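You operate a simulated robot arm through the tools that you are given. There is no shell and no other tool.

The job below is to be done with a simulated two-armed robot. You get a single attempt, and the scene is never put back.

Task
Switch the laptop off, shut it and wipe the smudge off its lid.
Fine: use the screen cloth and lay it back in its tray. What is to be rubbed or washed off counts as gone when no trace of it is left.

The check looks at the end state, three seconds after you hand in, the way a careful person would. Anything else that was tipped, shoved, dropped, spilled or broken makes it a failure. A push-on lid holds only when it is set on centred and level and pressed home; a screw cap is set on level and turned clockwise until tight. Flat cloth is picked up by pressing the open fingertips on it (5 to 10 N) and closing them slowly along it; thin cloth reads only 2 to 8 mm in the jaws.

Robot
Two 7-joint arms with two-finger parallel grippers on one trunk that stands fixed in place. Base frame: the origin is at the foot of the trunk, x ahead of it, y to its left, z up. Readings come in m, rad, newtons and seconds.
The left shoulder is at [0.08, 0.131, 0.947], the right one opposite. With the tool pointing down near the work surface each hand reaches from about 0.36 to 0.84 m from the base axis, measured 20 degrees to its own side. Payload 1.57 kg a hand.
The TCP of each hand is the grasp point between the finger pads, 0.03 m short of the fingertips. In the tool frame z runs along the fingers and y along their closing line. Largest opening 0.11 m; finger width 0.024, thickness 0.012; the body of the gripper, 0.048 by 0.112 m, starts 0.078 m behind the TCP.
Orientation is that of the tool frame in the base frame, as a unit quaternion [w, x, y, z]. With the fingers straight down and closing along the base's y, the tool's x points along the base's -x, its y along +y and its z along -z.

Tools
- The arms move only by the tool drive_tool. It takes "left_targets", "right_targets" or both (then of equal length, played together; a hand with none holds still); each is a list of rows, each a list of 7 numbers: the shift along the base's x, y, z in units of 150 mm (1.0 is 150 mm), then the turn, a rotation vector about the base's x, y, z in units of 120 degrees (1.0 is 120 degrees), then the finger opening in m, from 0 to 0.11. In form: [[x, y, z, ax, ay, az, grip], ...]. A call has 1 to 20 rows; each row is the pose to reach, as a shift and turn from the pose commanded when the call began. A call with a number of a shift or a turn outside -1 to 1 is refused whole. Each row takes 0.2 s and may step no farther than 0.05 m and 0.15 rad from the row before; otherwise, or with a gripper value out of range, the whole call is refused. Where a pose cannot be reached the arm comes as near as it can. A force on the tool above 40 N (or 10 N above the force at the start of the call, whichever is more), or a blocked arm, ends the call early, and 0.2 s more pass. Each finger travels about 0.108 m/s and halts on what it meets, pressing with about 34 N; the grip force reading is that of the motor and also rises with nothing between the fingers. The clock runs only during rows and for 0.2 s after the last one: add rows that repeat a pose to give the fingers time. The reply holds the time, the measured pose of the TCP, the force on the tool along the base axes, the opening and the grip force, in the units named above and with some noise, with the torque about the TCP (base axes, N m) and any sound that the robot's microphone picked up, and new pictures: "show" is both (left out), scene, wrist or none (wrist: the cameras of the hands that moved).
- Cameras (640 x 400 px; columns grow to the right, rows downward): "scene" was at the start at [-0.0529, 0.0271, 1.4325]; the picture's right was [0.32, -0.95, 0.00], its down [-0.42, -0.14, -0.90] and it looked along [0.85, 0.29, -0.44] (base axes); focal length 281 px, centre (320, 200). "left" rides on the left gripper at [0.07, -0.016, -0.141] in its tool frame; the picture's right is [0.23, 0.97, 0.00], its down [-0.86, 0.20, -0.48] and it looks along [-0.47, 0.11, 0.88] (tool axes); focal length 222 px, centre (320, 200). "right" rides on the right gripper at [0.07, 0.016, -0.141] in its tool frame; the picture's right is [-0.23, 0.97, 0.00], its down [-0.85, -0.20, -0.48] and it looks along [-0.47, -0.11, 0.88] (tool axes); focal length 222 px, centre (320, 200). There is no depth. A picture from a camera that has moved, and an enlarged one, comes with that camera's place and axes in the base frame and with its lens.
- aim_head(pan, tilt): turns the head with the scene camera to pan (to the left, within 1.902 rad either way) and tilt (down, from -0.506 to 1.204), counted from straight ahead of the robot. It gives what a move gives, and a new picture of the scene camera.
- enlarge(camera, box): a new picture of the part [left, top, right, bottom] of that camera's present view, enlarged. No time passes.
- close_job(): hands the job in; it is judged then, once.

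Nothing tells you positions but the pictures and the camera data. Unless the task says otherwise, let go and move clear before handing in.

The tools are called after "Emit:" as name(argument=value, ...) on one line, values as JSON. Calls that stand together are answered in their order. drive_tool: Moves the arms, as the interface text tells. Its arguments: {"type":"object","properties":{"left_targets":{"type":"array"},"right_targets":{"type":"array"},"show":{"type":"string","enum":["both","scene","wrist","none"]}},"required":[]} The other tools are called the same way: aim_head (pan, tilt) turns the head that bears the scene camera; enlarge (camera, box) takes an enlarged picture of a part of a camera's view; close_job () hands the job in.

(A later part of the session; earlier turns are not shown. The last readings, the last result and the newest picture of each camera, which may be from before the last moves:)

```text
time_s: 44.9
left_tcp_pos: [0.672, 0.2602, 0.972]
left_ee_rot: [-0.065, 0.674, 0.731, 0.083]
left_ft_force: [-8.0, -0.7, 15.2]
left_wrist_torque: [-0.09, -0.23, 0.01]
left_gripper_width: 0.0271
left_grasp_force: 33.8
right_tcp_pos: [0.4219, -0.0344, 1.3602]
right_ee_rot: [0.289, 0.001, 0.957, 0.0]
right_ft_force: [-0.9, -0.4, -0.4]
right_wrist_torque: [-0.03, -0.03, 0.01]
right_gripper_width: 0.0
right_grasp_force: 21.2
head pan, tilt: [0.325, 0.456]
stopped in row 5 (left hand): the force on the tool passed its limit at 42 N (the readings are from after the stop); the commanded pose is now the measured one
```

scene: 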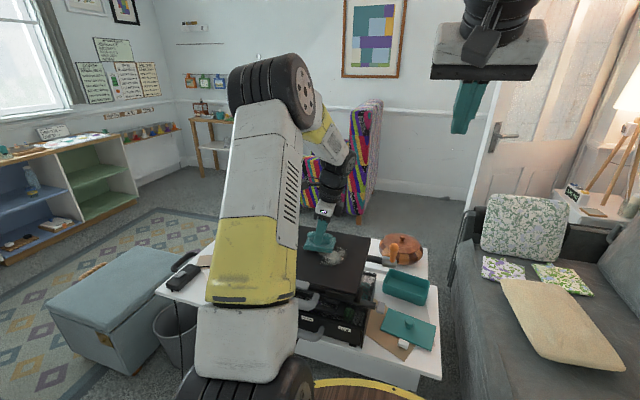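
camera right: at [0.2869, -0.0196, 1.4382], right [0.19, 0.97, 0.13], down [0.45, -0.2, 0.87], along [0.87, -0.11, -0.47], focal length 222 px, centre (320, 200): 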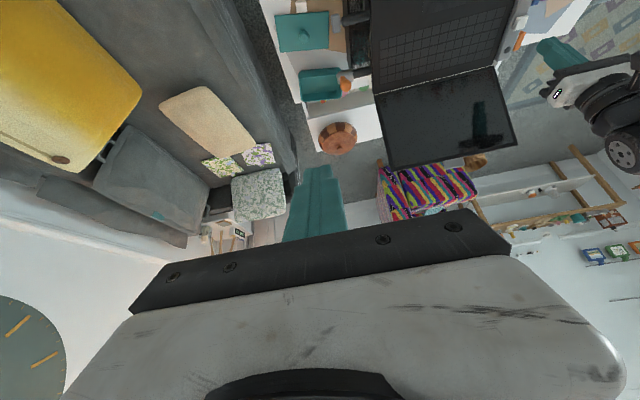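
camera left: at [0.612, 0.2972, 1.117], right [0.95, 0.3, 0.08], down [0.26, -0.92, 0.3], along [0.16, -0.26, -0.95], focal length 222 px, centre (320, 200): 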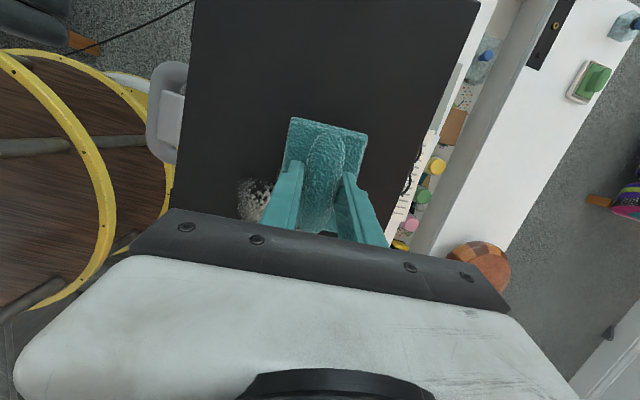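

The contact height rises with x: the lid slopes up toward the hinge by about 10°. I'll lift, tilt the cloth by −10° about y to match, and inspect from the side.

Emit:
drive_tool(left_targets=[[0, 0, 0.1, 0, 0, 0, 0.0], [-0.1, 0, 0.15, 0, -0.03, 0, 0.0], [-0.25, 0, 0.15, 0, -0.06, 0, 0.0], [-0.4, 0, 0.1, 0, -0.0833, 0, 0.0], [-0.48, 0, 0.0, 0, -0.0833, 0, 0.0]], show="both")

Emit:
enlarge(camera="right", box=[340, 0, 540, 120])

Emit:
enlarge(camera="scene", box=[270, 190, 400, 290])

```text
time_s: 46.1
left_tcp_pos: [0.5992, 0.2581, 0.9696]
left_ee_rot: [0.0, 0.664, 0.734, 0.14]
left_ft_force: [0.4, -0.4, -0.7]
left_wrist_torque: [0.01, -0.03, -0.02]
left_gripper_width: 0.0269
left_grasp_force: 34.0
right_tcp_pos: [0.4223, -0.0347, 1.3605]
right_ee_rot: [0.289, 0.0, 0.957, 0.0]
right_ft_force: [0.8, -0.1, -0.6]
right_wrist_torque: [0.0, 0.0, 0.03]
right_gripper_width: 0.0
right_grasp_force: 21.4
head pan, tilt: [0.325, 0.456]
camera left: at [0.5496, 0.2966, 1.1142], right [0.92, 0.3, 0.24], down [0.21, -0.92, 0.34], along [0.32, -0.26, -0.91], focal length 222 px, centre (320, 200)
```

scene: 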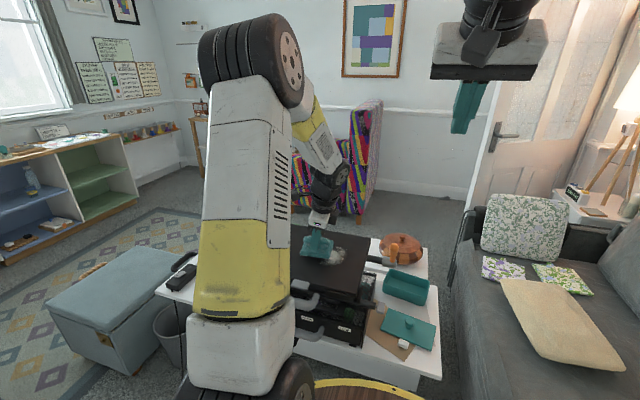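
left: 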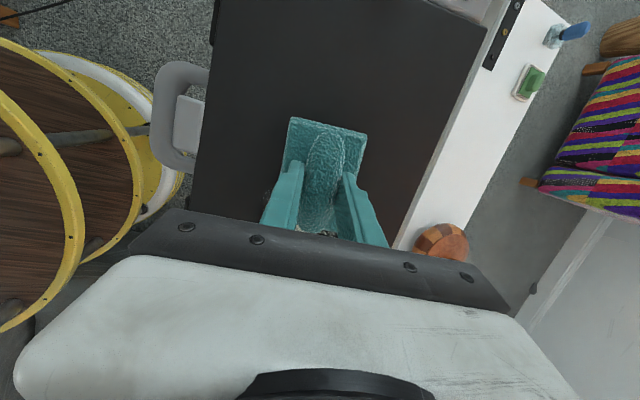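

```text
3.20 times, centred on (440, 60) of right
camera zoom: at [0.287, -0.0198, 1.4382], right [0.19, 0.97, 0.13], down [0.45, -0.2, 0.87], along [0.87, -0.11, -0.47], focal length 711 px, centre (-64, 648)
```

zoom: 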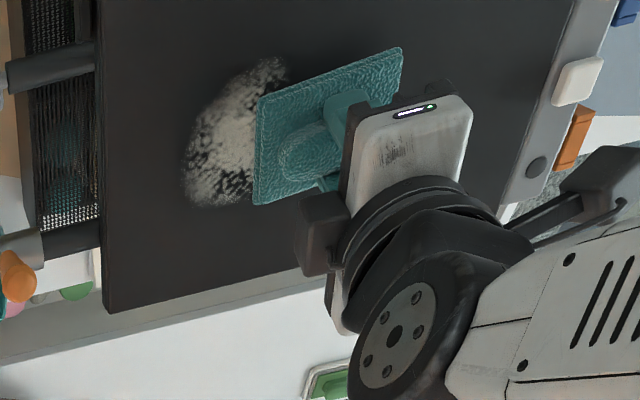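

```text
4.00 times, centred on (335, 240) of scene
camera zoom: at [-0.0528, 0.0271, 1.4325], right [0.32, -0.95, 0.0], down [-0.42, -0.14, -0.9], along [0.85, 0.29, -0.44], focal length 1124 px, centre (260, 40)
```

zoom: 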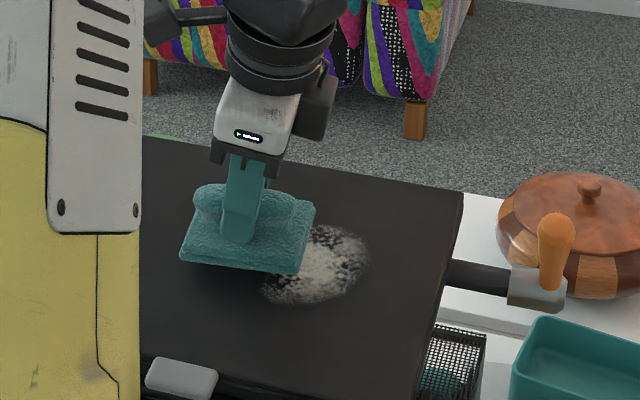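

Emit:
drive_tool(left_targets=[[0, 0, -0.03, 0, 0, 0, 0.0], [0, 0, -0.05, 0, 0, 0, 0.0], [0, 0, -0.06, 0, 0, 0, 0.0]], show="none")

```text
time_s: 46.9
left_tcp_pos: [0.6004, 0.2595, 0.9597]
left_ee_rot: [-0.001, 0.664, 0.734, 0.14]
left_ft_force: [0.1, 0.2, -0.7]
left_wrist_torque: [0.02, 0.0, 0.02]
left_gripper_width: 0.0266
left_grasp_force: 34.3
right_tcp_pos: [0.4225, -0.0336, 1.3593]
right_ee_rot: [0.289, 0.001, 0.957, 0.0]
right_ft_force: [0.0, 0.5, 0.2]
right_wrist_torque: [-0.01, -0.01, 0.01]
right_gripper_width: 0.0
right_grasp_force: 21.5
head pan, tilt: [0.325, 0.456]
```

Emit:
drive_tool(left_targets=[[0, 0, -0.01, 0, 0, 0, 0.0], [0, 0, -0.02, 0, 0, 0, 0.0]], show="none")

Emit:
drive_tool(left_targets=[[0, 0, -0.01, 0, 0, 0, 0.0], [0, 0, -0.015, 0, 0, 0, 0.0]], show="none")

```text
time_s: 47.5
left_tcp_pos: [0.6005, 0.2601, 0.9585]
left_ee_rot: [0.0, 0.665, 0.734, 0.14]
left_ft_force: [-0.6, 0.4, 0.0]
left_wrist_torque: [-0.01, 0.0, 0.02]
left_gripper_width: 0.0269
left_grasp_force: 33.8
right_tcp_pos: [0.4238, -0.0335, 1.3602]
right_ee_rot: [0.29, 0.001, 0.957, 0.0]
right_ft_force: [0.2, 0.1, 0.0]
right_wrist_torque: [0.03, 0.0, 0.0]
right_gripper_width: 0.0001
right_grasp_force: 21.6
head pan, tilt: [0.325, 0.456]
```

```text
time_s: 48.1
left_tcp_pos: [0.6018, 0.2615, 0.9558]
left_ee_rot: [-0.001, 0.664, 0.734, 0.14]
left_ft_force: [-1.0, -0.2, 0.1]
left_wrist_torque: [0.03, 0.05, 0.05]
left_gripper_width: 0.0267
left_grasp_force: 34.0
right_tcp_pos: [0.4234, -0.0342, 1.3593]
right_ee_rot: [0.289, 0.0, 0.957, 0.0]
right_ft_force: [-0.6, -0.8, -0.4]
right_wrist_torque: [0.0, 0.01, 0.03]
right_gripper_width: 0.0001
right_grasp_force: 21.7
head pan, tilt: [0.325, 0.456]
```

Emit:
drive_tool(left_targets=[[0, 0, -0.008, 0, 0, 0, 0.0], [0, 0, -0.015, 0, 0, 0, 0.0]], show="none")

Emit:
drive_tool(left_targets=[[0, 0, -0.004, 0, 0, 0, 0.0], [0, 0, -0.008, 0, 0, 0, 0.0]], show="none")

```text
time_s: 48.7
left_tcp_pos: [0.5999, 0.2615, 0.9544]
left_ee_rot: [-0.001, 0.664, 0.734, 0.14]
left_ft_force: [-3.2, 0.7, 14.8]
left_wrist_torque: [0.69, 0.59, 0.13]
left_gripper_width: 0.0268
left_grasp_force: 33.9
right_tcp_pos: [0.4239, -0.0337, 1.3604]
right_ee_rot: [0.288, 0.001, 0.958, 0.0]
right_ft_force: [-0.1, -1.1, 0.1]
right_wrist_torque: [-0.01, 0.02, -0.01]
right_gripper_width: 0.0
right_grasp_force: 20.8
head pan, tilt: [0.325, 0.456]
```

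```text
time_s: 49.3
left_tcp_pos: [0.6002, 0.2597, 0.9544]
left_ee_rot: [-0.001, 0.664, 0.734, 0.142]
left_ft_force: [-0.4, 3.6, 26.3]
left_wrist_torque: [1.11, 0.49, -0.02]
left_gripper_width: 0.0267
left_grasp_force: 34.0
right_tcp_pos: [0.4225, -0.0331, 1.3609]
right_ee_rot: [0.288, 0.001, 0.958, 0.0]
right_ft_force: [-0.3, 0.4, 0.4]
right_wrist_torque: [0.0, 0.01, 0.01]
right_gripper_width: 0.0
right_grasp_force: 20.7
head pan, tilt: [0.325, 0.456]
```

Emit:
drive_tool(left_targets=[[0, 0, 0.01, 0.012, 0, 0, 0.0], [0, 0, 0.01, 0.025, 0, 0, 0.0]], show="none")

Emit:
drive_tool(left_targets=[[0, 0, -0.006, 0, 0, 0, 0.0], [0, 0, -0.01, 0, 0, 0, 0.0]], show="none")

```text
time_s: 49.9
left_tcp_pos: [0.5992, 0.2584, 0.9567]
left_ee_rot: [-0.017, 0.665, 0.729, 0.161]
left_ft_force: [-0.8, -4.4, 32.4]
left_wrist_torque: [-1.66, 0.48, -0.03]
left_gripper_width: 0.0266
left_grasp_force: 33.8
right_tcp_pos: [0.4223, -0.0344, 1.3594]
right_ee_rot: [0.289, 0.001, 0.957, 0.001]
right_ft_force: [0.0, -0.3, 0.4]
right_wrist_torque: [0.0, -0.03, 0.01]
right_gripper_width: 0.0
right_grasp_force: 21.2
head pan, tilt: [0.325, 0.456]
```

```text
time_s: 50.5
left_tcp_pos: [0.6003, 0.2598, 0.9536]
left_ee_rot: [-0.017, 0.664, 0.73, 0.161]
left_ft_force: [-2.8, -7.7, 37.3]
left_wrist_torque: [-2.1, 0.68, -0.01]
left_gripper_width: 0.027
left_grasp_force: 34.1
right_tcp_pos: [0.4225, -0.0343, 1.3607]
right_ee_rot: [0.289, 0.0, 0.957, 0.001]
right_ft_force: [-0.5, 0.0, -0.3]
right_wrist_torque: [0.03, -0.01, -0.01]
right_gripper_width: 0.0
right_grasp_force: 21.0
head pan, tilt: [0.325, 0.456]
```

Emit:
drive_tool(left_targets=[[0, 0, 0.015, -0.007, 0, 0, 0.0], [0, 0, 0.02, -0.014, 0, 0, 0.0]], show="none")

```text
time_s: 51.1
left_tcp_pos: [0.6, 0.2603, 0.9552]
left_ee_rot: [-0.01, 0.664, 0.733, 0.147]
left_ft_force: [2.0, -0.2, 12.2]
left_wrist_torque: [0.56, 0.25, -0.08]
left_gripper_width: 0.027
left_grasp_force: 33.7
right_tcp_pos: [0.4234, -0.0358, 1.3596]
right_ee_rot: [0.289, 0.001, 0.957, 0.0]
right_ft_force: [-0.4, 0.1, -1.0]
right_wrist_torque: [-0.01, -0.01, -0.01]
right_gripper_width: 0.0
right_grasp_force: 21.2
head pan, tilt: [0.325, 0.456]
```

The pad is now nearly flush, with 12 N on it. I'll stroke along the slope with a slightly lighter load.

Emit:
drive_tool(left_targets=[[0, 0, 0.003, 0.004, 0, 0, 0.0], [0.06, 0, 0.0136, 0.004, 0, 0, 0.0], [0.12, 0, 0.0242, 0.004, 0, 0, 0.0], [0.18, 0, 0.0348, 0.004, 0, 0, 0.0], [0.24, 0, 0.0454, 0.004, 0, 0, 0.0], [0.3, 0, 0.056, 0.004, 0, 0, 0.0]], show="wrist")

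Emit:
enlarge(camera="scene", box=[270, 190, 400, 290])

```text
time_s: 52.5
left_tcp_pos: [0.6461, 0.2597, 0.9651]
left_ee_rot: [-0.012, 0.664, 0.732, 0.151]
left_ft_force: [0.1, -0.3, -1.6]
left_wrist_torque: [0.01, 0.02, -0.04]
left_gripper_width: 0.0267
left_grasp_force: 33.4
right_tcp_pos: [0.4231, -0.0336, 1.3601]
right_ee_rot: [0.29, 0.0, 0.957, 0.0]
right_ft_force: [0.8, -0.4, 0.6]
right_wrist_torque: [-0.01, 0.02, -0.03]
right_gripper_width: 0.0
right_grasp_force: 21.5
head pan, tilt: [0.325, 0.456]
camera left: at [0.5964, 0.2922, 1.1111], right [0.92, 0.29, 0.25], down [0.21, -0.93, 0.31], along [0.32, -0.24, -0.92], focal length 222 px, centre (320, 200)
```

left: 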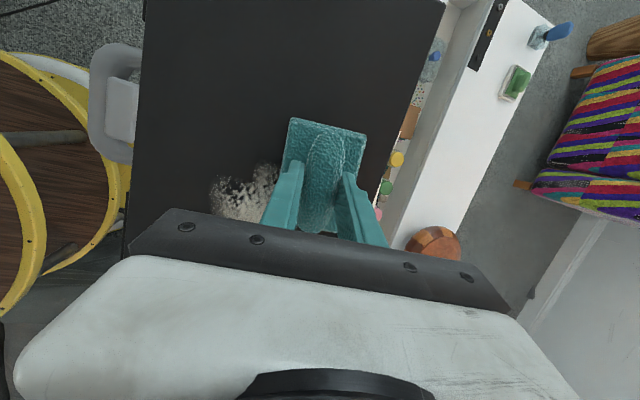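

```text
4.00 times, centred on (335, 240) of scene
camera zoom: at [-0.0529, 0.0271, 1.4325], right [0.32, -0.95, 0.0], down [-0.42, -0.14, -0.9], along [0.85, 0.29, -0.44], focal length 1124 px, centre (260, 40)
```

zoom: 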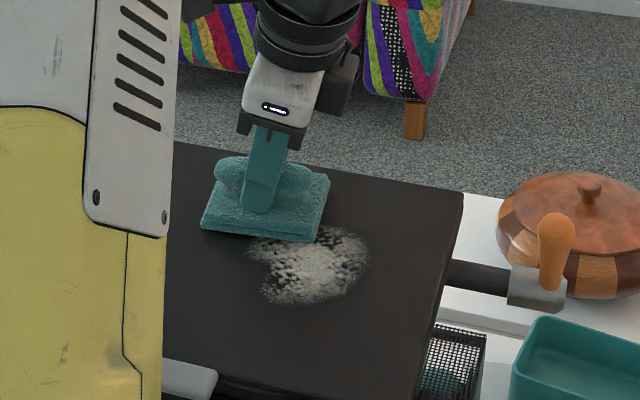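

Emit:
drive_tool(left_targets=[[0, 0, -0.006, 0, 0, 0, 0.0], [0, 0, -0.01, 0, 0, 0, 0.0]], show="none")

Emit:
drive_tool(left_targets=[[0, 0, -0.005, 0, 0, 0, 0.0], [0, 0, -0.008, 0, 0, 0, 0.0]], show="none")

```text
time_s: 53.1
left_tcp_pos: [0.646, 0.2601, 0.9646]
left_ee_rot: [-0.011, 0.664, 0.732, 0.152]
left_ft_force: [0.9, -2.0, 6.4]
left_wrist_torque: [0.22, 0.18, 0.09]
left_gripper_width: 0.0272
left_grasp_force: 34.4
right_tcp_pos: [0.4235, -0.0346, 1.3603]
right_ee_rot: [0.289, 0.001, 0.957, 0.0]
right_ft_force: [-0.6, 0.7, 0.2]
right_wrist_torque: [0.01, -0.01, -0.01]
right_gripper_width: 0.0
right_grasp_force: 21.1
head pan, tilt: [0.325, 0.456]
```

```text
time_s: 53.7
left_tcp_pos: [0.6454, 0.2615, 0.9635]
left_ee_rot: [-0.011, 0.664, 0.732, 0.153]
left_ft_force: [0.7, -1.3, 21.1]
left_wrist_torque: [0.77, 0.52, 0.07]
left_gripper_width: 0.0269
left_grasp_force: 34.4
right_tcp_pos: [0.4221, -0.034, 1.3596]
right_ee_rot: [0.289, 0.001, 0.957, -0.001]
right_ft_force: [-1.1, 0.0, 0.2]
right_wrist_torque: [-0.04, 0.0, 0.02]
right_gripper_width: 0.0
right_grasp_force: 21.3
head pan, tilt: [0.325, 0.456]
```

Emit:
drive_tool(left_targets=[[0, 0, 0.002, 0.005, 0.008, 0, 0.0], [-0.06, 0, -0.008, 0.005, 0.008, 0, 0.0], [-0.12, 0, -0.018, 0.005, 0.008, 0, 0.0], [-0.18, 0, -0.028, 0.005, 0.008, 0, 0.0]], show="none")

```text
time_s: 54.7
left_tcp_pos: [0.6196, 0.2591, 0.9581]
left_ee_rot: [-0.021, 0.666, 0.73, 0.151]
left_ft_force: [4.9, 1.7, 25.3]
left_wrist_torque: [-0.66, -0.4, 0.14]
left_gripper_width: 0.0268
left_grasp_force: 34.3
right_tcp_pos: [0.4228, -0.034, 1.3592]
right_ee_rot: [0.289, 0.0, 0.957, 0.001]
right_ft_force: [-0.2, 0.0, -0.4]
right_wrist_torque: [0.0, 0.0, -0.02]
right_gripper_width: 0.0
right_grasp_force: 21.5
head pan, tilt: [0.325, 0.456]
```

Emit:
enlarge(camera="scene", box=[290, 220, 370, 280])

Emit:
enlarge(camera="right", box=[360, 0, 500, 100])

```text
6.67 times, centred on (330, 250) of scene
camera zoom: at [-0.0534, 0.0269, 1.4325], right [0.32, -0.95, 0.0], down [-0.42, -0.14, -0.9], along [0.85, 0.29, -0.44], focal length 1874 px, centre (253, -133)
```

zoom: 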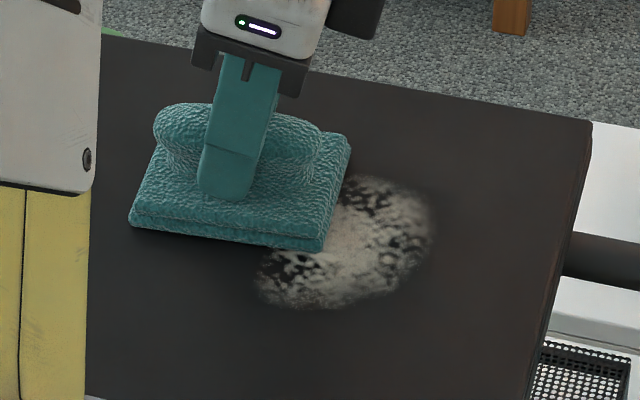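

```text
4.00 times, centred on (430, 50) of right
camera zoom: at [0.2864, -0.02, 1.4383], right [0.19, 0.97, 0.13], down [0.45, -0.2, 0.87], along [0.87, -0.11, -0.47], focal length 888 px, centre (-120, 800)
```

zoom: 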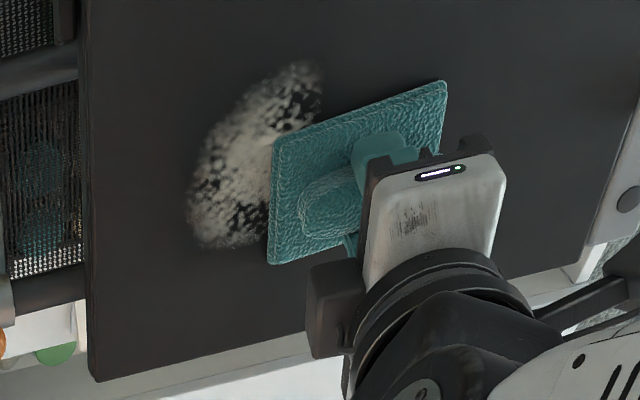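

The pad lies flat now; it just needs to move further right over the smudge. I'll slide it across while keeping a light load.

Emit:
drive_tool(left_targets=[[0, 0, 0.007, -0.002, -0.003, 0, 0.0], [0, -0.08, 0.007, -0.002, -0.003, 0, 0.0], [0, -0.16, 0.007, -0.002, -0.003, 0, 0.0], [0, -0.24, 0.007, -0.002, -0.003, 0, 0.0], [0, -0.32, 0.007, -0.002, -0.003, 0, 0.0]], show="none")

Emit:
enlarge(camera="scene", box=[290, 220, 370, 280])

```text
time_s: 55.9
left_tcp_pos: [0.6188, 0.2114, 0.9577]
left_ee_rot: [-0.019, 0.665, 0.732, 0.151]
left_ft_force: [-5.5, 8.7, 23.1]
left_wrist_torque: [0.53, 0.53, -0.08]
left_gripper_width: 0.0271
left_grasp_force: 34.2
right_tcp_pos: [0.4226, -0.0346, 1.3603]
right_ee_rot: [0.289, 0.0, 0.957, -0.001]
right_ft_force: [0.1, -0.1, -0.3]
right_wrist_torque: [0.02, -0.02, 0.01]
right_gripper_width: 0.0
right_grasp_force: 21.7
head pan, tilt: [0.325, 0.456]
```

```text
6.67 times, centred on (330, 250) of scene
camera zoom: at [-0.0538, 0.0273, 1.4324], right [0.32, -0.95, 0.0], down [-0.42, -0.14, -0.9], along [0.85, 0.29, -0.44], focal length 1874 px, centre (253, -133)
```

zoom: 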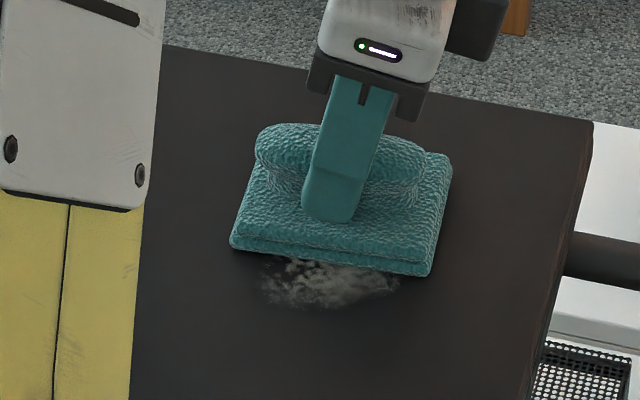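

The pad covers most of it now, and the smudge seems to be fading at the edges. I'll stroke toward me and back along the slope.

Emit:
drive_tool(left_targets=[[-0.08, 0, -0.01, 0, 0, 0, 0.0], [-0.16, 0, -0.023, 0, 0, 0, 0.0], [-0.24, 0, -0.036, 0, 0, 0, 0.0], [-0.32, 0, -0.049, 0, 0, 0, 0.0], [-0.38, 0, -0.059, 0, 0, 0, 0.0]], show="none")

Emit:
enlarge(camera="scene", box=[290, 220, 370, 280])

```text
time_s: 57.1
left_tcp_pos: [0.5625, 0.2134, 0.9517]
left_ee_rot: [-0.017, 0.665, 0.731, 0.151]
left_ft_force: [-0.1, -0.6, -0.7]
left_wrist_torque: [0.03, 0.04, -0.01]
left_gripper_width: 0.0271
left_grasp_force: 34.0
right_tcp_pos: [0.4225, -0.0343, 1.359]
right_ee_rot: [0.289, 0.001, 0.957, -0.001]
right_ft_force: [-0.9, 0.3, -0.4]
right_wrist_torque: [-0.02, 0.04, -0.01]
right_gripper_width: 0.0003
right_grasp_force: 20.8
head pan, tilt: [0.325, 0.456]
```

```text
6.67 times, centred on (330, 250) of scene
camera zoom: at [-0.0528, 0.0271, 1.4325], right [0.32, -0.95, 0.0], down [-0.42, -0.14, -0.9], along [0.85, 0.29, -0.44], focal length 1874 px, centre (253, -133)
```

zoom: 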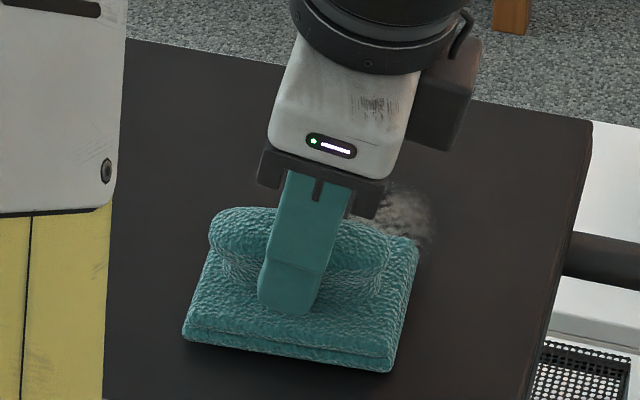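

Emit:
drive_tool(left_targets=[[0, 0, -0.007, 0, 0, 0, 0.0], [0, 0, -0.014, 0, 0, 0, 0.0]], show="none")

Emit:
drive_tool(left_targets=[[0, 0, -0.004, 0, 0, 0, 0.0], [0, 0, -0.004, 0, 0, 0, 0.0]], show="none")

```text
time_s: 57.7
left_tcp_pos: [0.5625, 0.213, 0.9488]
left_ee_rot: [-0.018, 0.665, 0.732, 0.15]
left_ft_force: [0.0, -0.8, -0.7]
left_wrist_torque: [0.01, -0.01, 0.03]
left_gripper_width: 0.027
left_grasp_force: 33.7
right_tcp_pos: [0.4233, -0.0331, 1.3583]
right_ee_rot: [0.289, 0.001, 0.957, -0.001]
right_ft_force: [-0.8, -0.8, 0.8]
right_wrist_torque: [0.02, -0.06, -0.01]
right_gripper_width: 0.0001
right_grasp_force: 21.8
head pan, tilt: [0.325, 0.456]
```

```text
time_s: 58.3
left_tcp_pos: [0.5627, 0.2132, 0.9478]
left_ee_rot: [-0.017, 0.665, 0.731, 0.15]
left_ft_force: [-0.3, -0.5, 0.0]
left_wrist_torque: [-0.01, -0.03, 0.0]
left_gripper_width: 0.0269
left_grasp_force: 34.5
right_tcp_pos: [0.4242, -0.0338, 1.3591]
right_ee_rot: [0.289, 0.001, 0.957, -0.001]
right_ft_force: [0.2, -0.5, -0.1]
right_wrist_torque: [0.0, -0.03, -0.01]
right_gripper_width: 0.0001
right_grasp_force: 21.4
head pan, tilt: [0.325, 0.456]
```

Emit:
drive_tool(left_targets=[[0, 0, -0.005, 0, 0, 0, 0.0], [0, 0, -0.008, 0, 0, 0, 0.0]], show="none")

Emit:
drive_tool(left_targets=[[0, 0, -0.004, 0, 0, 0, 0.0], [0, 0, -0.004, 0, 0, 0, 0.0]], show="none")

```text
time_s: 58.9
left_tcp_pos: [0.562, 0.2124, 0.9483]
left_ee_rot: [-0.016, 0.665, 0.731, 0.151]
left_ft_force: [0.3, 0.7, 10.5]
left_wrist_torque: [-0.23, 0.19, -0.08]
left_gripper_width: 0.027
left_grasp_force: 34.2
right_tcp_pos: [0.423, -0.0332, 1.3587]
right_ee_rot: [0.289, 0.001, 0.957, 0.0]
right_ft_force: [-0.7, -0.6, -0.3]
right_wrist_torque: [0.02, -0.02, 0.0]
right_gripper_width: 0.0
right_grasp_force: 21.1
head pan, tilt: [0.325, 0.456]
```

```text
time_s: 59.5
left_tcp_pos: [0.5611, 0.2124, 0.9468]
left_ee_rot: [-0.016, 0.665, 0.732, 0.15]
left_ft_force: [2.1, 0.8, 18.8]
left_wrist_torque: [-0.2, 0.04, 0.0]
left_gripper_width: 0.0266
left_grasp_force: 34.5
right_tcp_pos: [0.4225, -0.0343, 1.3599]
right_ee_rot: [0.289, 0.001, 0.957, 0.0]
right_ft_force: [-0.4, -0.3, 0.2]
right_wrist_torque: [0.01, -0.01, -0.01]
right_gripper_width: 0.0002
right_grasp_force: 21.1
head pan, tilt: [0.325, 0.456]
```

The pad is flush here with 19 N on it. I'll stroke back up the slope.

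Emit:
drive_tool(left_targets=[[0.07, 0, 0.013, 0, 0, 0, 0.0], [0.14, 0, 0.026, 0, 0, 0, 0.0], [0.21, 0, 0.039, 0, 0, 0, 0.0], [0.28, 0, 0.051, 0, 0, 0, 0.0]], show="none")

Emit:
enlarge(camera="scene", box=[290, 220, 370, 280])

```text
time_s: 60.6
left_tcp_pos: [0.6002, 0.2126, 0.9537]
left_ee_rot: [-0.018, 0.664, 0.732, 0.15]
left_ft_force: [-10.8, -1.7, 17.2]
left_wrist_torque: [-0.24, 0.48, -0.05]
left_gripper_width: 0.0271
left_grasp_force: 33.9
right_tcp_pos: [0.4223, -0.0343, 1.3603]
right_ee_rot: [0.289, 0.0, 0.957, 0.0]
right_ft_force: [-0.1, -0.6, -0.3]
right_wrist_torque: [0.02, -0.01, 0.0]
right_gripper_width: 0.0
right_grasp_force: 21.5
head pan, tilt: [0.325, 0.456]
stopped in row 4 (left hand): the force on the tool passed its limit at 42 N (the readings are from after the stop); the commanded pose is now the measured one
```

```text
6.67 times, centred on (330, 250) of scene
camera zoom: at [-0.0538, 0.0269, 1.4324], right [0.32, -0.95, 0.0], down [-0.42, -0.14, -0.9], along [0.85, 0.29, -0.44], focal length 1874 px, centre (253, -133)
```

zoom: 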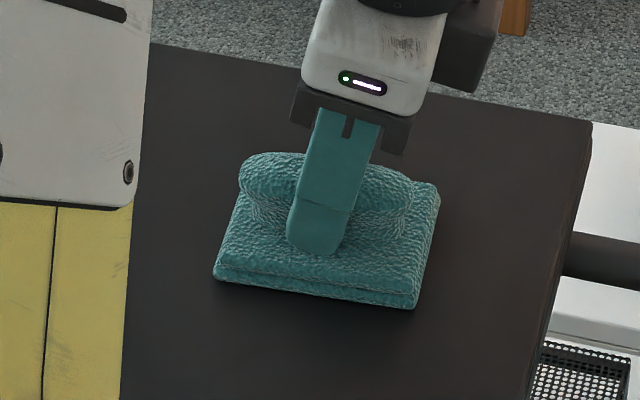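

The front part is already clean. I'll ease the load slightly and continue up the slope over the rest.

Emit:
drive_tool(left_targets=[[0, 0, 0.006, 0, 0, 0, 0.0], [0.06, 0, 0.018, 0, 0, 0, 0.0], [0.12, 0, 0.03, 0, 0, 0, 0.0], [0.18, 0, 0.042, 0, 0, 0, 0.0], [0.24, 0, 0.054, 0, 0, 0, 0.0], [0.3, 0, 0.065, 0, 0, 0, 0.0], [0.36, 0, 0.076, 0, 0, 0, 0.0], [0.42, 0, 0.087, 0, 0, 0, 0.0]], show="none")

Emit:
enlarge(camera="scene", box=[290, 220, 370, 280])

```text
time_s: 62.4
left_tcp_pos: [0.6627, 0.2136, 0.9663]
left_ee_rot: [-0.018, 0.664, 0.732, 0.151]
left_ft_force: [-14.9, -0.1, 19.0]
left_wrist_torque: [-0.08, 0.83, -0.04]
left_gripper_width: 0.0269
left_grasp_force: 34.7
right_tcp_pos: [0.4228, -0.035, 1.3605]
right_ee_rot: [0.289, 0.001, 0.957, -0.001]
right_ft_force: [0.5, 0.8, 0.5]
right_wrist_torque: [0.03, 0.0, 0.0]
right_gripper_width: 0.0001
right_grasp_force: 21.6
head pan, tilt: [0.325, 0.456]
```

```text
6.67 times, centred on (330, 250) of scene
camera zoom: at [-0.0542, 0.0269, 1.4324], right [0.32, -0.95, 0.0], down [-0.42, -0.14, -0.9], along [0.85, 0.29, -0.44], focal length 1874 px, centre (253, -133)
```

zoom: 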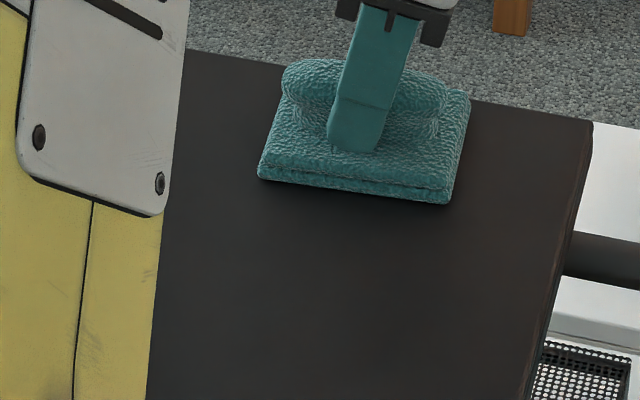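

The lid behind the cloth looks clean. I'll shift slightly right and make a return pass over the whole area, then check closely.

Emit:
drive_tool(left_targets=[[0.02, 0, 0.007, 0, 0, 0, 0.0], [0.02, -0.06, 0.007, 0, 0, 0, 0.0], [0.02, -0.12, 0.007, 0, 0, 0, 0.0], [-0.06, -0.12, -0.012, 0, 0, 0, 0.0], [-0.14, -0.12, -0.028, 0, 0, 0, 0.0], [-0.22, -0.12, -0.044, 0, 0, 0, 0.0], [-0.3, -0.12, -0.06, 0, 0, 0, 0.0], [-0.38, -0.12, -0.076, 0, 0, 0, 0.0], [-0.46, -0.12, -0.092, 0, 0, 0, 0.0], [-0.54, -0.12, -0.108, 0, 0, 0, 0.0], [-0.62, -0.12, -0.124, 0, 0, 0, 0.0]], show="none")

Emit:
enlarge(camera="scene", box=[290, 210, 370, 280])

```text
time_s: 64.8
left_tcp_pos: [0.5701, 0.1947, 0.9484]
left_ee_rot: [-0.018, 0.664, 0.732, 0.151]
left_ft_force: [4.0, 1.1, 20.8]
left_wrist_torque: [-0.13, -0.02, -0.05]
left_gripper_width: 0.0267
left_grasp_force: 33.9
right_tcp_pos: [0.4221, -0.0343, 1.3605]
right_ee_rot: [0.289, 0.001, 0.957, 0.0]
right_ft_force: [-0.4, -0.3, -0.6]
right_wrist_torque: [0.01, -0.03, -0.03]
right_gripper_width: 0.0
right_grasp_force: 21.3
head pan, tilt: [0.325, 0.456]
```

```text
5.71 times, centred on (330, 245) of scene
camera zoom: at [-0.0533, 0.0269, 1.4325], right [0.32, -0.95, 0.0], down [-0.42, -0.14, -0.9], along [0.85, 0.29, -0.44], focal length 1606 px, centre (263, -57)
```

zoom: 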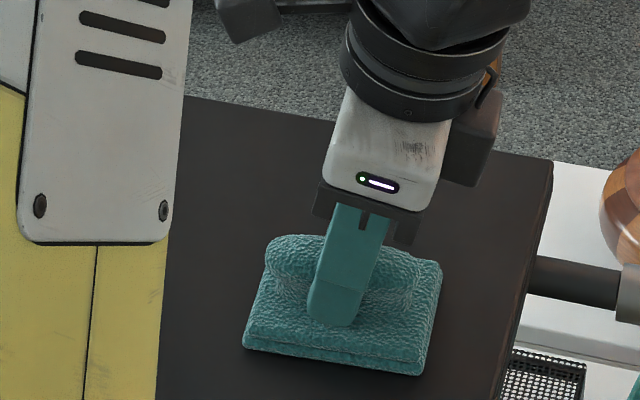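

Emit:
drive_tool(left_targets=[[0, 0.08, 0.005, 0, 0, 0, 0.0], [0, 0.16, 0.006, 0, 0, 0, 0.0], [0, 0.24, 0.007, 0, 0, 0, 0.0], [0, 0.32, 0.007, 0, 0, 0, 0.0], [0.07, 0.32, 0.022, 0, 0, 0, 0.0], [0.14, 0.32, 0.036, 0, 0, 0, 0.0], [0.21, 0.32, 0.05, 0, 0, 0, 0.0], [0.28, 0.32, 0.064, 0, 0, 0, 0.0], [0.35, 0.32, 0.078, 0, 0, 0, 0.0], [0.42, 0.32, 0.092, 0, 0, 0, 0.0], [0.49, 0.32, 0.106, 0, 0, 0, 0.0], [0.56, 0.32, 0.12, 0, 0, 0, 0.0], [0.63, 0.32, 0.134, 0, 0, 0, 0.0]], show="none")

Emit:
enlarge(camera="scene", box=[290, 210, 370, 280])

```text
time_s: 67.6
left_tcp_pos: [0.6658, 0.2417, 0.9668]
left_ee_rot: [-0.018, 0.664, 0.732, 0.151]
left_ft_force: [-2.4, -0.3, 4.1]
left_wrist_torque: [-0.05, 0.19, -0.02]
left_gripper_width: 0.0268
left_grasp_force: 33.8
right_tcp_pos: [0.4228, -0.0327, 1.3603]
right_ee_rot: [0.29, 0.001, 0.957, 0.0]
right_ft_force: [-0.3, -0.6, 0.5]
right_wrist_torque: [0.03, 0.02, 0.01]
right_gripper_width: 0.0001
right_grasp_force: 21.2
head pan, tilt: [0.325, 0.456]
```

```text
5.71 times, centred on (330, 245) of scene
camera zoom: at [-0.0531, 0.027, 1.4325], right [0.32, -0.95, 0.0], down [-0.42, -0.14, -0.9], along [0.85, 0.29, -0.44], focal length 1606 px, centre (263, -57)
```

zoom: 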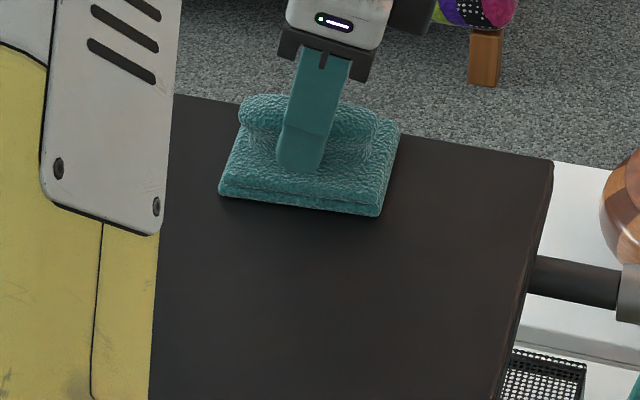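

I'll lift the cloth and inspect the lid.

Emit:
drive_tool(left_targets=[[0, 0, 0.05, 0, 0, 0, 0.0], [0, 0, 0.3, 0, 0, 0, 0.0], [0, 0.2, 0.5, 0, 0, 0, 0.0], [0, 0.5, 0.6, 0, 0, 0, 0.0], [-0.1, 0.8, 0.6, 0, 0, 0, 0.0], [-0.2, 1.0, 0.6, 0, 0, 0, 0.0]], show="both")

Emit:
enlarge(camera="scene", box=[260, 210, 390, 300])

Emit:
enlarge(camera="right", box=[360, 0, 540, 100])

Emit:
enlarge(camera="left", box=[160, 20, 480, 240])

```text
time_s: 69.0
left_tcp_pos: [0.6356, 0.3927, 1.0587]
left_ee_rot: [-0.018, 0.664, 0.732, 0.151]
left_ft_force: [0.6, -0.9, -0.1]
left_wrist_torque: [0.02, -0.03, 0.04]
left_gripper_width: 0.0266
left_grasp_force: 34.3
right_tcp_pos: [0.4229, -0.0347, 1.3593]
right_ee_rot: [0.289, 0.001, 0.957, 0.0]
right_ft_force: [0.7, -0.2, -0.5]
right_wrist_torque: [0.04, 0.01, 0.03]
right_gripper_width: 0.0001
right_grasp_force: 20.9
head pan, tilt: [0.325, 0.456]
camera left: at [0.5873, 0.425, 1.2062], right [0.93, 0.29, 0.24], down [0.21, -0.93, 0.3], along [0.31, -0.23, -0.92], focal length 222 px, centre (320, 200)
```

scene: 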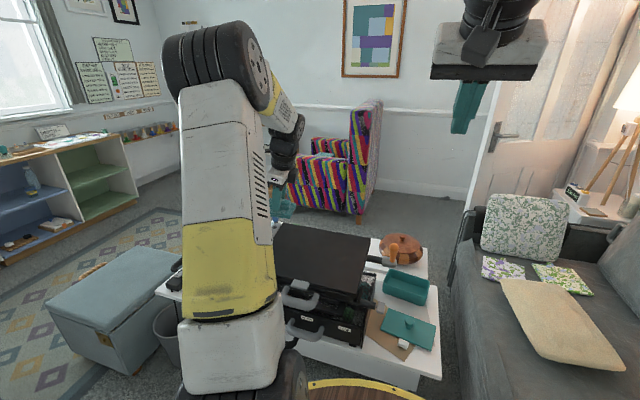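
left: 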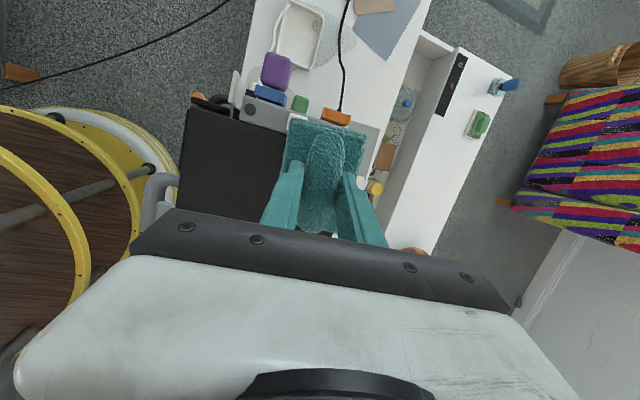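

```text
4.44 times, centred on (325, 255) of scene
camera zoom: at [-0.0527, 0.0269, 1.4325], right [0.32, -0.95, 0.0], down [-0.42, -0.14, -0.9], along [0.85, 0.29, -0.44], focal length 1250 px, centre (298, -44)
```

zoom: 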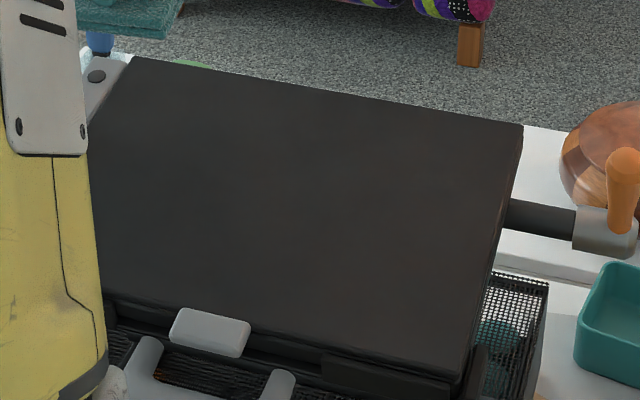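

```text
3.56 times, centred on (450, 50) of right
camera zoom: at [0.2871, -0.0201, 1.4381], right [0.19, 0.97, 0.13], down [0.45, -0.2, 0.87], along [0.87, -0.11, -0.47], focal length 790 px, centre (-142, 733)
```

zoom: 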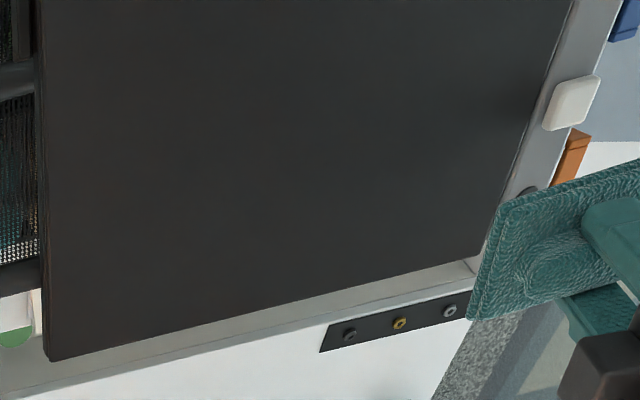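

```text
1.82 times, centred on (320, 130) of left
camera zoom: at [0.5873, 0.425, 1.2062], right [0.93, 0.29, 0.24], down [0.21, -0.93, 0.3], along [0.31, -0.23, -0.92], focal length 404 px, centre (320, 327)
```

zoom: 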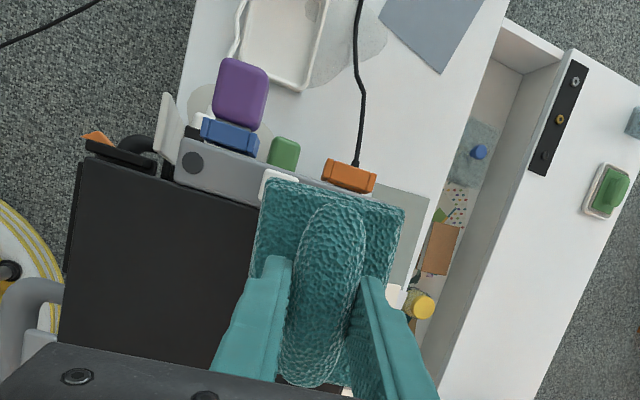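

Emit:
enlarge(camera="scene", box=[305, 232, 360, 272])

Emit:
enlarge(camera="right", box=[370, 0, 450, 70])

```text
10.00 times, centred on (332, 252) of scene
camera zoom: at [-0.0527, 0.0269, 1.4325], right [0.32, -0.95, 0.0], down [-0.42, -0.14, -0.9], along [0.85, 0.29, -0.44], focal length 2811 px, centre (195, -320)
```

zoom: 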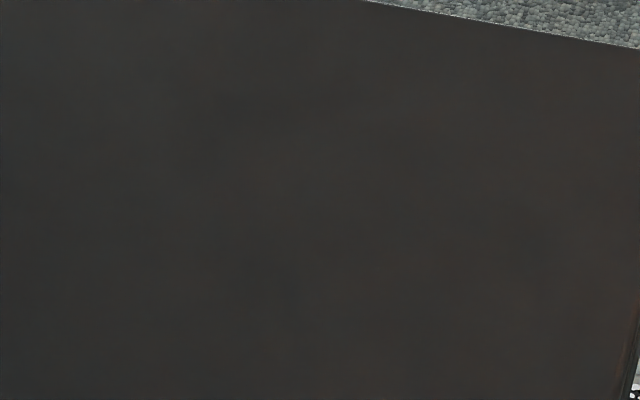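

```text
5.71 times, centred on (410, 35) of right
camera zoom: at [0.2871, -0.0201, 1.4381], right [0.19, 0.97, 0.13], down [0.45, -0.2, 0.87], along [0.87, -0.11, -0.47], focal length 1269 px, centre (-194, 1143)
```

zoom: 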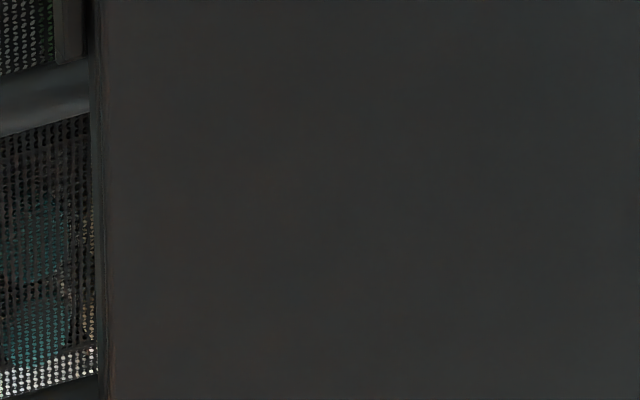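

No trace of the smudge is left. Now I'll take the cloth back over the hub to its tray, undoing the tilt on the way.

Emit:
drive_tool(left_targets=[[-0.02, 0.2, 0, -0.005, 0.02, 0, 0.0], [-0.04, 0.4, 0, -0.01, 0.04, 0, 0.0], [-0.06, 0.6, 0, -0.015, 0.06, 0, 0.0], [-0.087, 0.8, 0, -0.0206, 0.0815, 0, 0.0], [-0.087, 1.0, 0, -0.0206, 0.0815, 0, 0.0]], show="none")

Emit:
drive_tool(left_targets=[[0, 0.25, 0, 0, 0, 0, 0.0], [0, 0.5, -0.05, 0, 0, 0, 0.0], [0, 0.573, -0.3, 0, 0, 0, 0.0], [0, 0.573, -0.6, 0, 0, 0, 0.0], [0, 0.573, -0.8, 0, 0, 0, 0.0], [0, 0.573, -1.0, 0, 0, 0, 0.0]], show="both")

Emit:
enlarge(camera="left", box=[200, 40, 440, 240])

```text
time_s: 70.2
left_tcp_pos: [0.6243, 0.5415, 1.0584]
left_ee_rot: [-0.066, 0.675, 0.731, 0.076]
left_ft_force: [-0.3, -0.3, -0.4]
left_wrist_torque: [0.04, -0.03, 0.03]
left_gripper_width: 0.0269
left_grasp_force: 33.9
right_tcp_pos: [0.4237, -0.0337, 1.3592]
right_ee_rot: [0.29, 0.001, 0.957, -0.001]
right_ft_force: [0.5, 0.3, 0.6]
right_wrist_torque: [0.04, -0.01, -0.01]
right_gripper_width: 0.0
right_grasp_force: 21.6
head pan, tilt: [0.325, 0.456]
```

```text
time_s: 71.6
left_tcp_pos: [0.6258, 0.6263, 0.9043]
left_ee_rot: [-0.066, 0.675, 0.731, 0.078]
left_ft_force: [0.2, -0.1, -1.1]
left_wrist_torque: [0.01, -0.02, 0.01]
left_gripper_width: 0.0269
left_grasp_force: 34.3
right_tcp_pos: [0.4229, -0.0342, 1.36]
right_ee_rot: [0.289, 0.001, 0.957, 0.0]
right_ft_force: [-0.4, 0.0, 0.0]
right_wrist_torque: [0.02, 0.01, 0.04]
right_gripper_width: 0.0
right_grasp_force: 21.0
head pan, tilt: [0.325, 0.456]
camera left: at [0.6028, 0.6649, 1.056], right [0.95, 0.3, 0.07], down [0.26, -0.92, 0.3], along [0.15, -0.27, -0.95], focal length 222 px, centre (320, 200)
```

scene: 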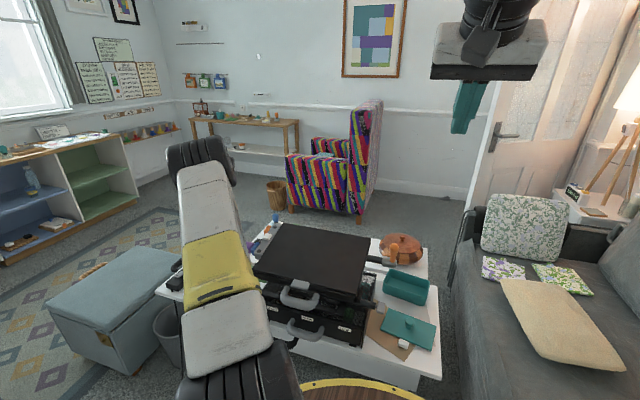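
left: 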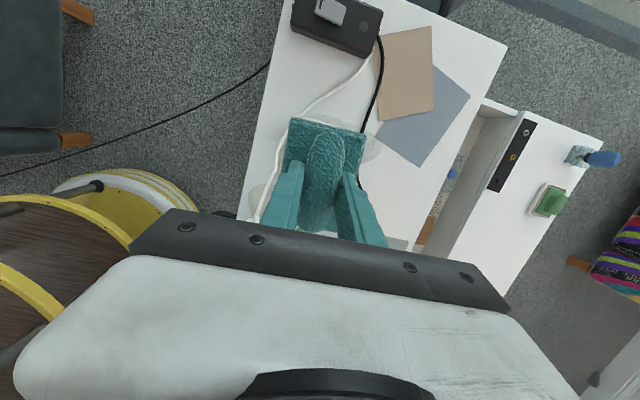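

```text
2.00 times, centred on (320, 140) of left
camera zoom: at [0.6028, 0.6649, 1.056], right [0.95, 0.3, 0.07], down [0.26, -0.92, 0.3], along [0.15, -0.27, -0.95], focal length 444 px, centre (320, 320)
```

zoom: 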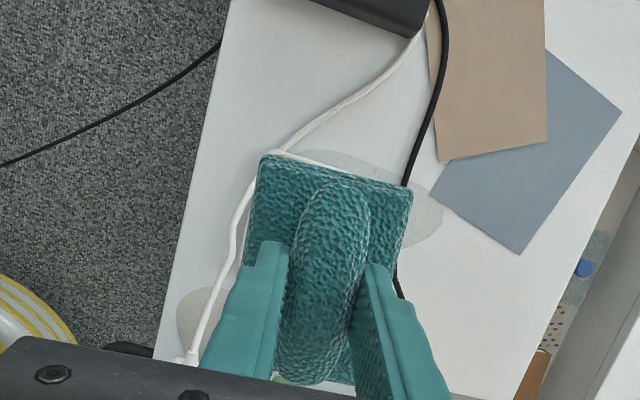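

Emit:
drive_tool(left_targets=[[0, 0, -0.2, 0, 0, 0, 0.0], [-0.012, 0.012, -0.412, 0, 0, 0, 0.0], [-0.012, 0.012, -0.412, 0, 0, 0, 0.0]], show="wrist")

Emit:
enlarge(camera="left", box=[200, 60, 440, 240])

```text
time_s: 72.4
left_tcp_pos: [0.6209, 0.6317, 0.8424]
left_ee_rot: [-0.065, 0.675, 0.731, 0.078]
left_ft_force: [0.0, 0.0, -0.4]
left_wrist_torque: [-0.01, -0.02, 0.02]
left_gripper_width: 0.0267
left_grasp_force: 33.8
right_tcp_pos: [0.4225, -0.0334, 1.3599]
right_ee_rot: [0.289, 0.001, 0.957, -0.001]
right_ft_force: [-0.5, -0.3, -0.5]
right_wrist_torque: [0.02, 0.01, -0.01]
right_gripper_width: 0.0
right_grasp_force: 20.9
head pan, tilt: [0.325, 0.456]
camera left: at [0.5984, 0.6695, 0.9942], right [0.95, 0.3, 0.07], down [0.26, -0.92, 0.3], along [0.15, -0.27, -0.95], focal length 222 px, centre (320, 200)
```

left: 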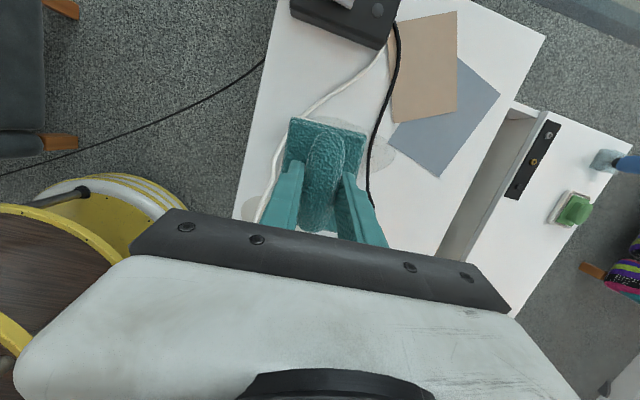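

```text
2.22 times, centred on (320, 150) of left
camera zoom: at [0.5984, 0.6695, 0.9942], right [0.95, 0.3, 0.07], down [0.26, -0.92, 0.3], along [0.15, -0.27, -0.95], focal length 494 px, centre (320, 311)
```

zoom: 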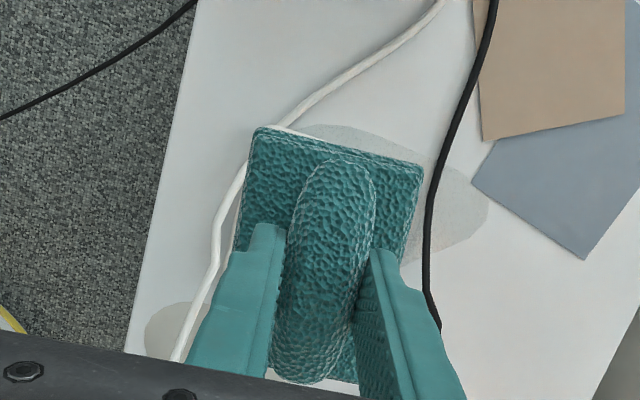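

Emit:
drive_tool(left_targets=[[0.021, -0.023, -0.1, 0, 0, 0, 0.0], [0.021, -0.023, -0.35, 0, 0, 0, 0.0], [0.021, -0.023, -0.6, 0, 0, 0, 0.0], [0.021, -0.023, -0.75, 0, 0, 0, 0.0], [0.021, -0.023, -0.8, 0, 0, 0, 0.0]], show="wrist")

Emit:
enlarge(camera="left", box=[220, 80, 420, 240])

```text
time_s: 73.6
left_tcp_pos: [0.6226, 0.6291, 0.7245]
left_ee_rot: [-0.066, 0.675, 0.731, 0.077]
left_ft_force: [0.2, -1.3, -0.6]
left_wrist_torque: [0.0, 0.0, -0.01]
left_gripper_width: 0.027
left_grasp_force: 33.9
right_tcp_pos: [0.4224, -0.034, 1.361]
right_ee_rot: [0.29, 0.0, 0.957, 0.0]
right_ft_force: [-0.4, -0.8, 0.7]
right_wrist_torque: [0.01, 0.02, 0.03]
right_gripper_width: 0.0001
right_grasp_force: 21.3
head pan, tilt: [0.325, 0.456]
camera left: at [0.5995, 0.6667, 0.8761], right [0.95, 0.3, 0.07], down [0.26, -0.92, 0.3], along [0.15, -0.27, -0.95], focal length 222 px, centre (320, 200)
```

left: 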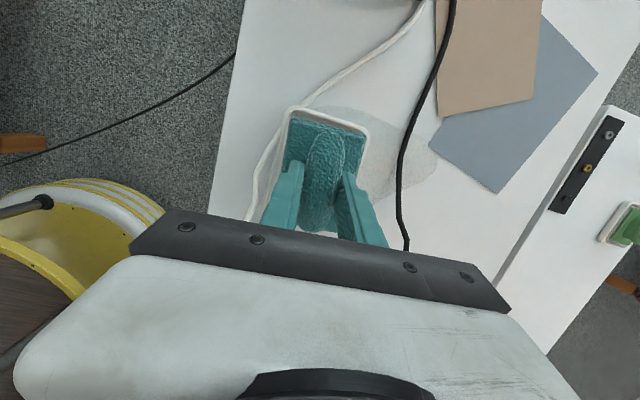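

```text
2.50 times, centred on (320, 160) of left
camera zoom: at [0.5995, 0.6667, 0.8761], right [0.95, 0.3, 0.07], down [0.26, -0.92, 0.3], along [0.15, -0.27, -0.95], focal length 555 px, centre (320, 300)
```

zoom: 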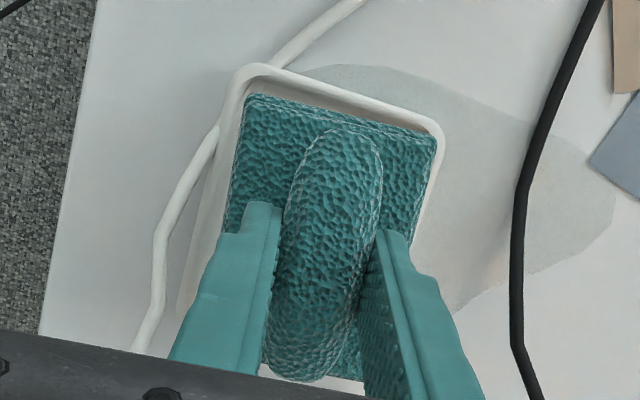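

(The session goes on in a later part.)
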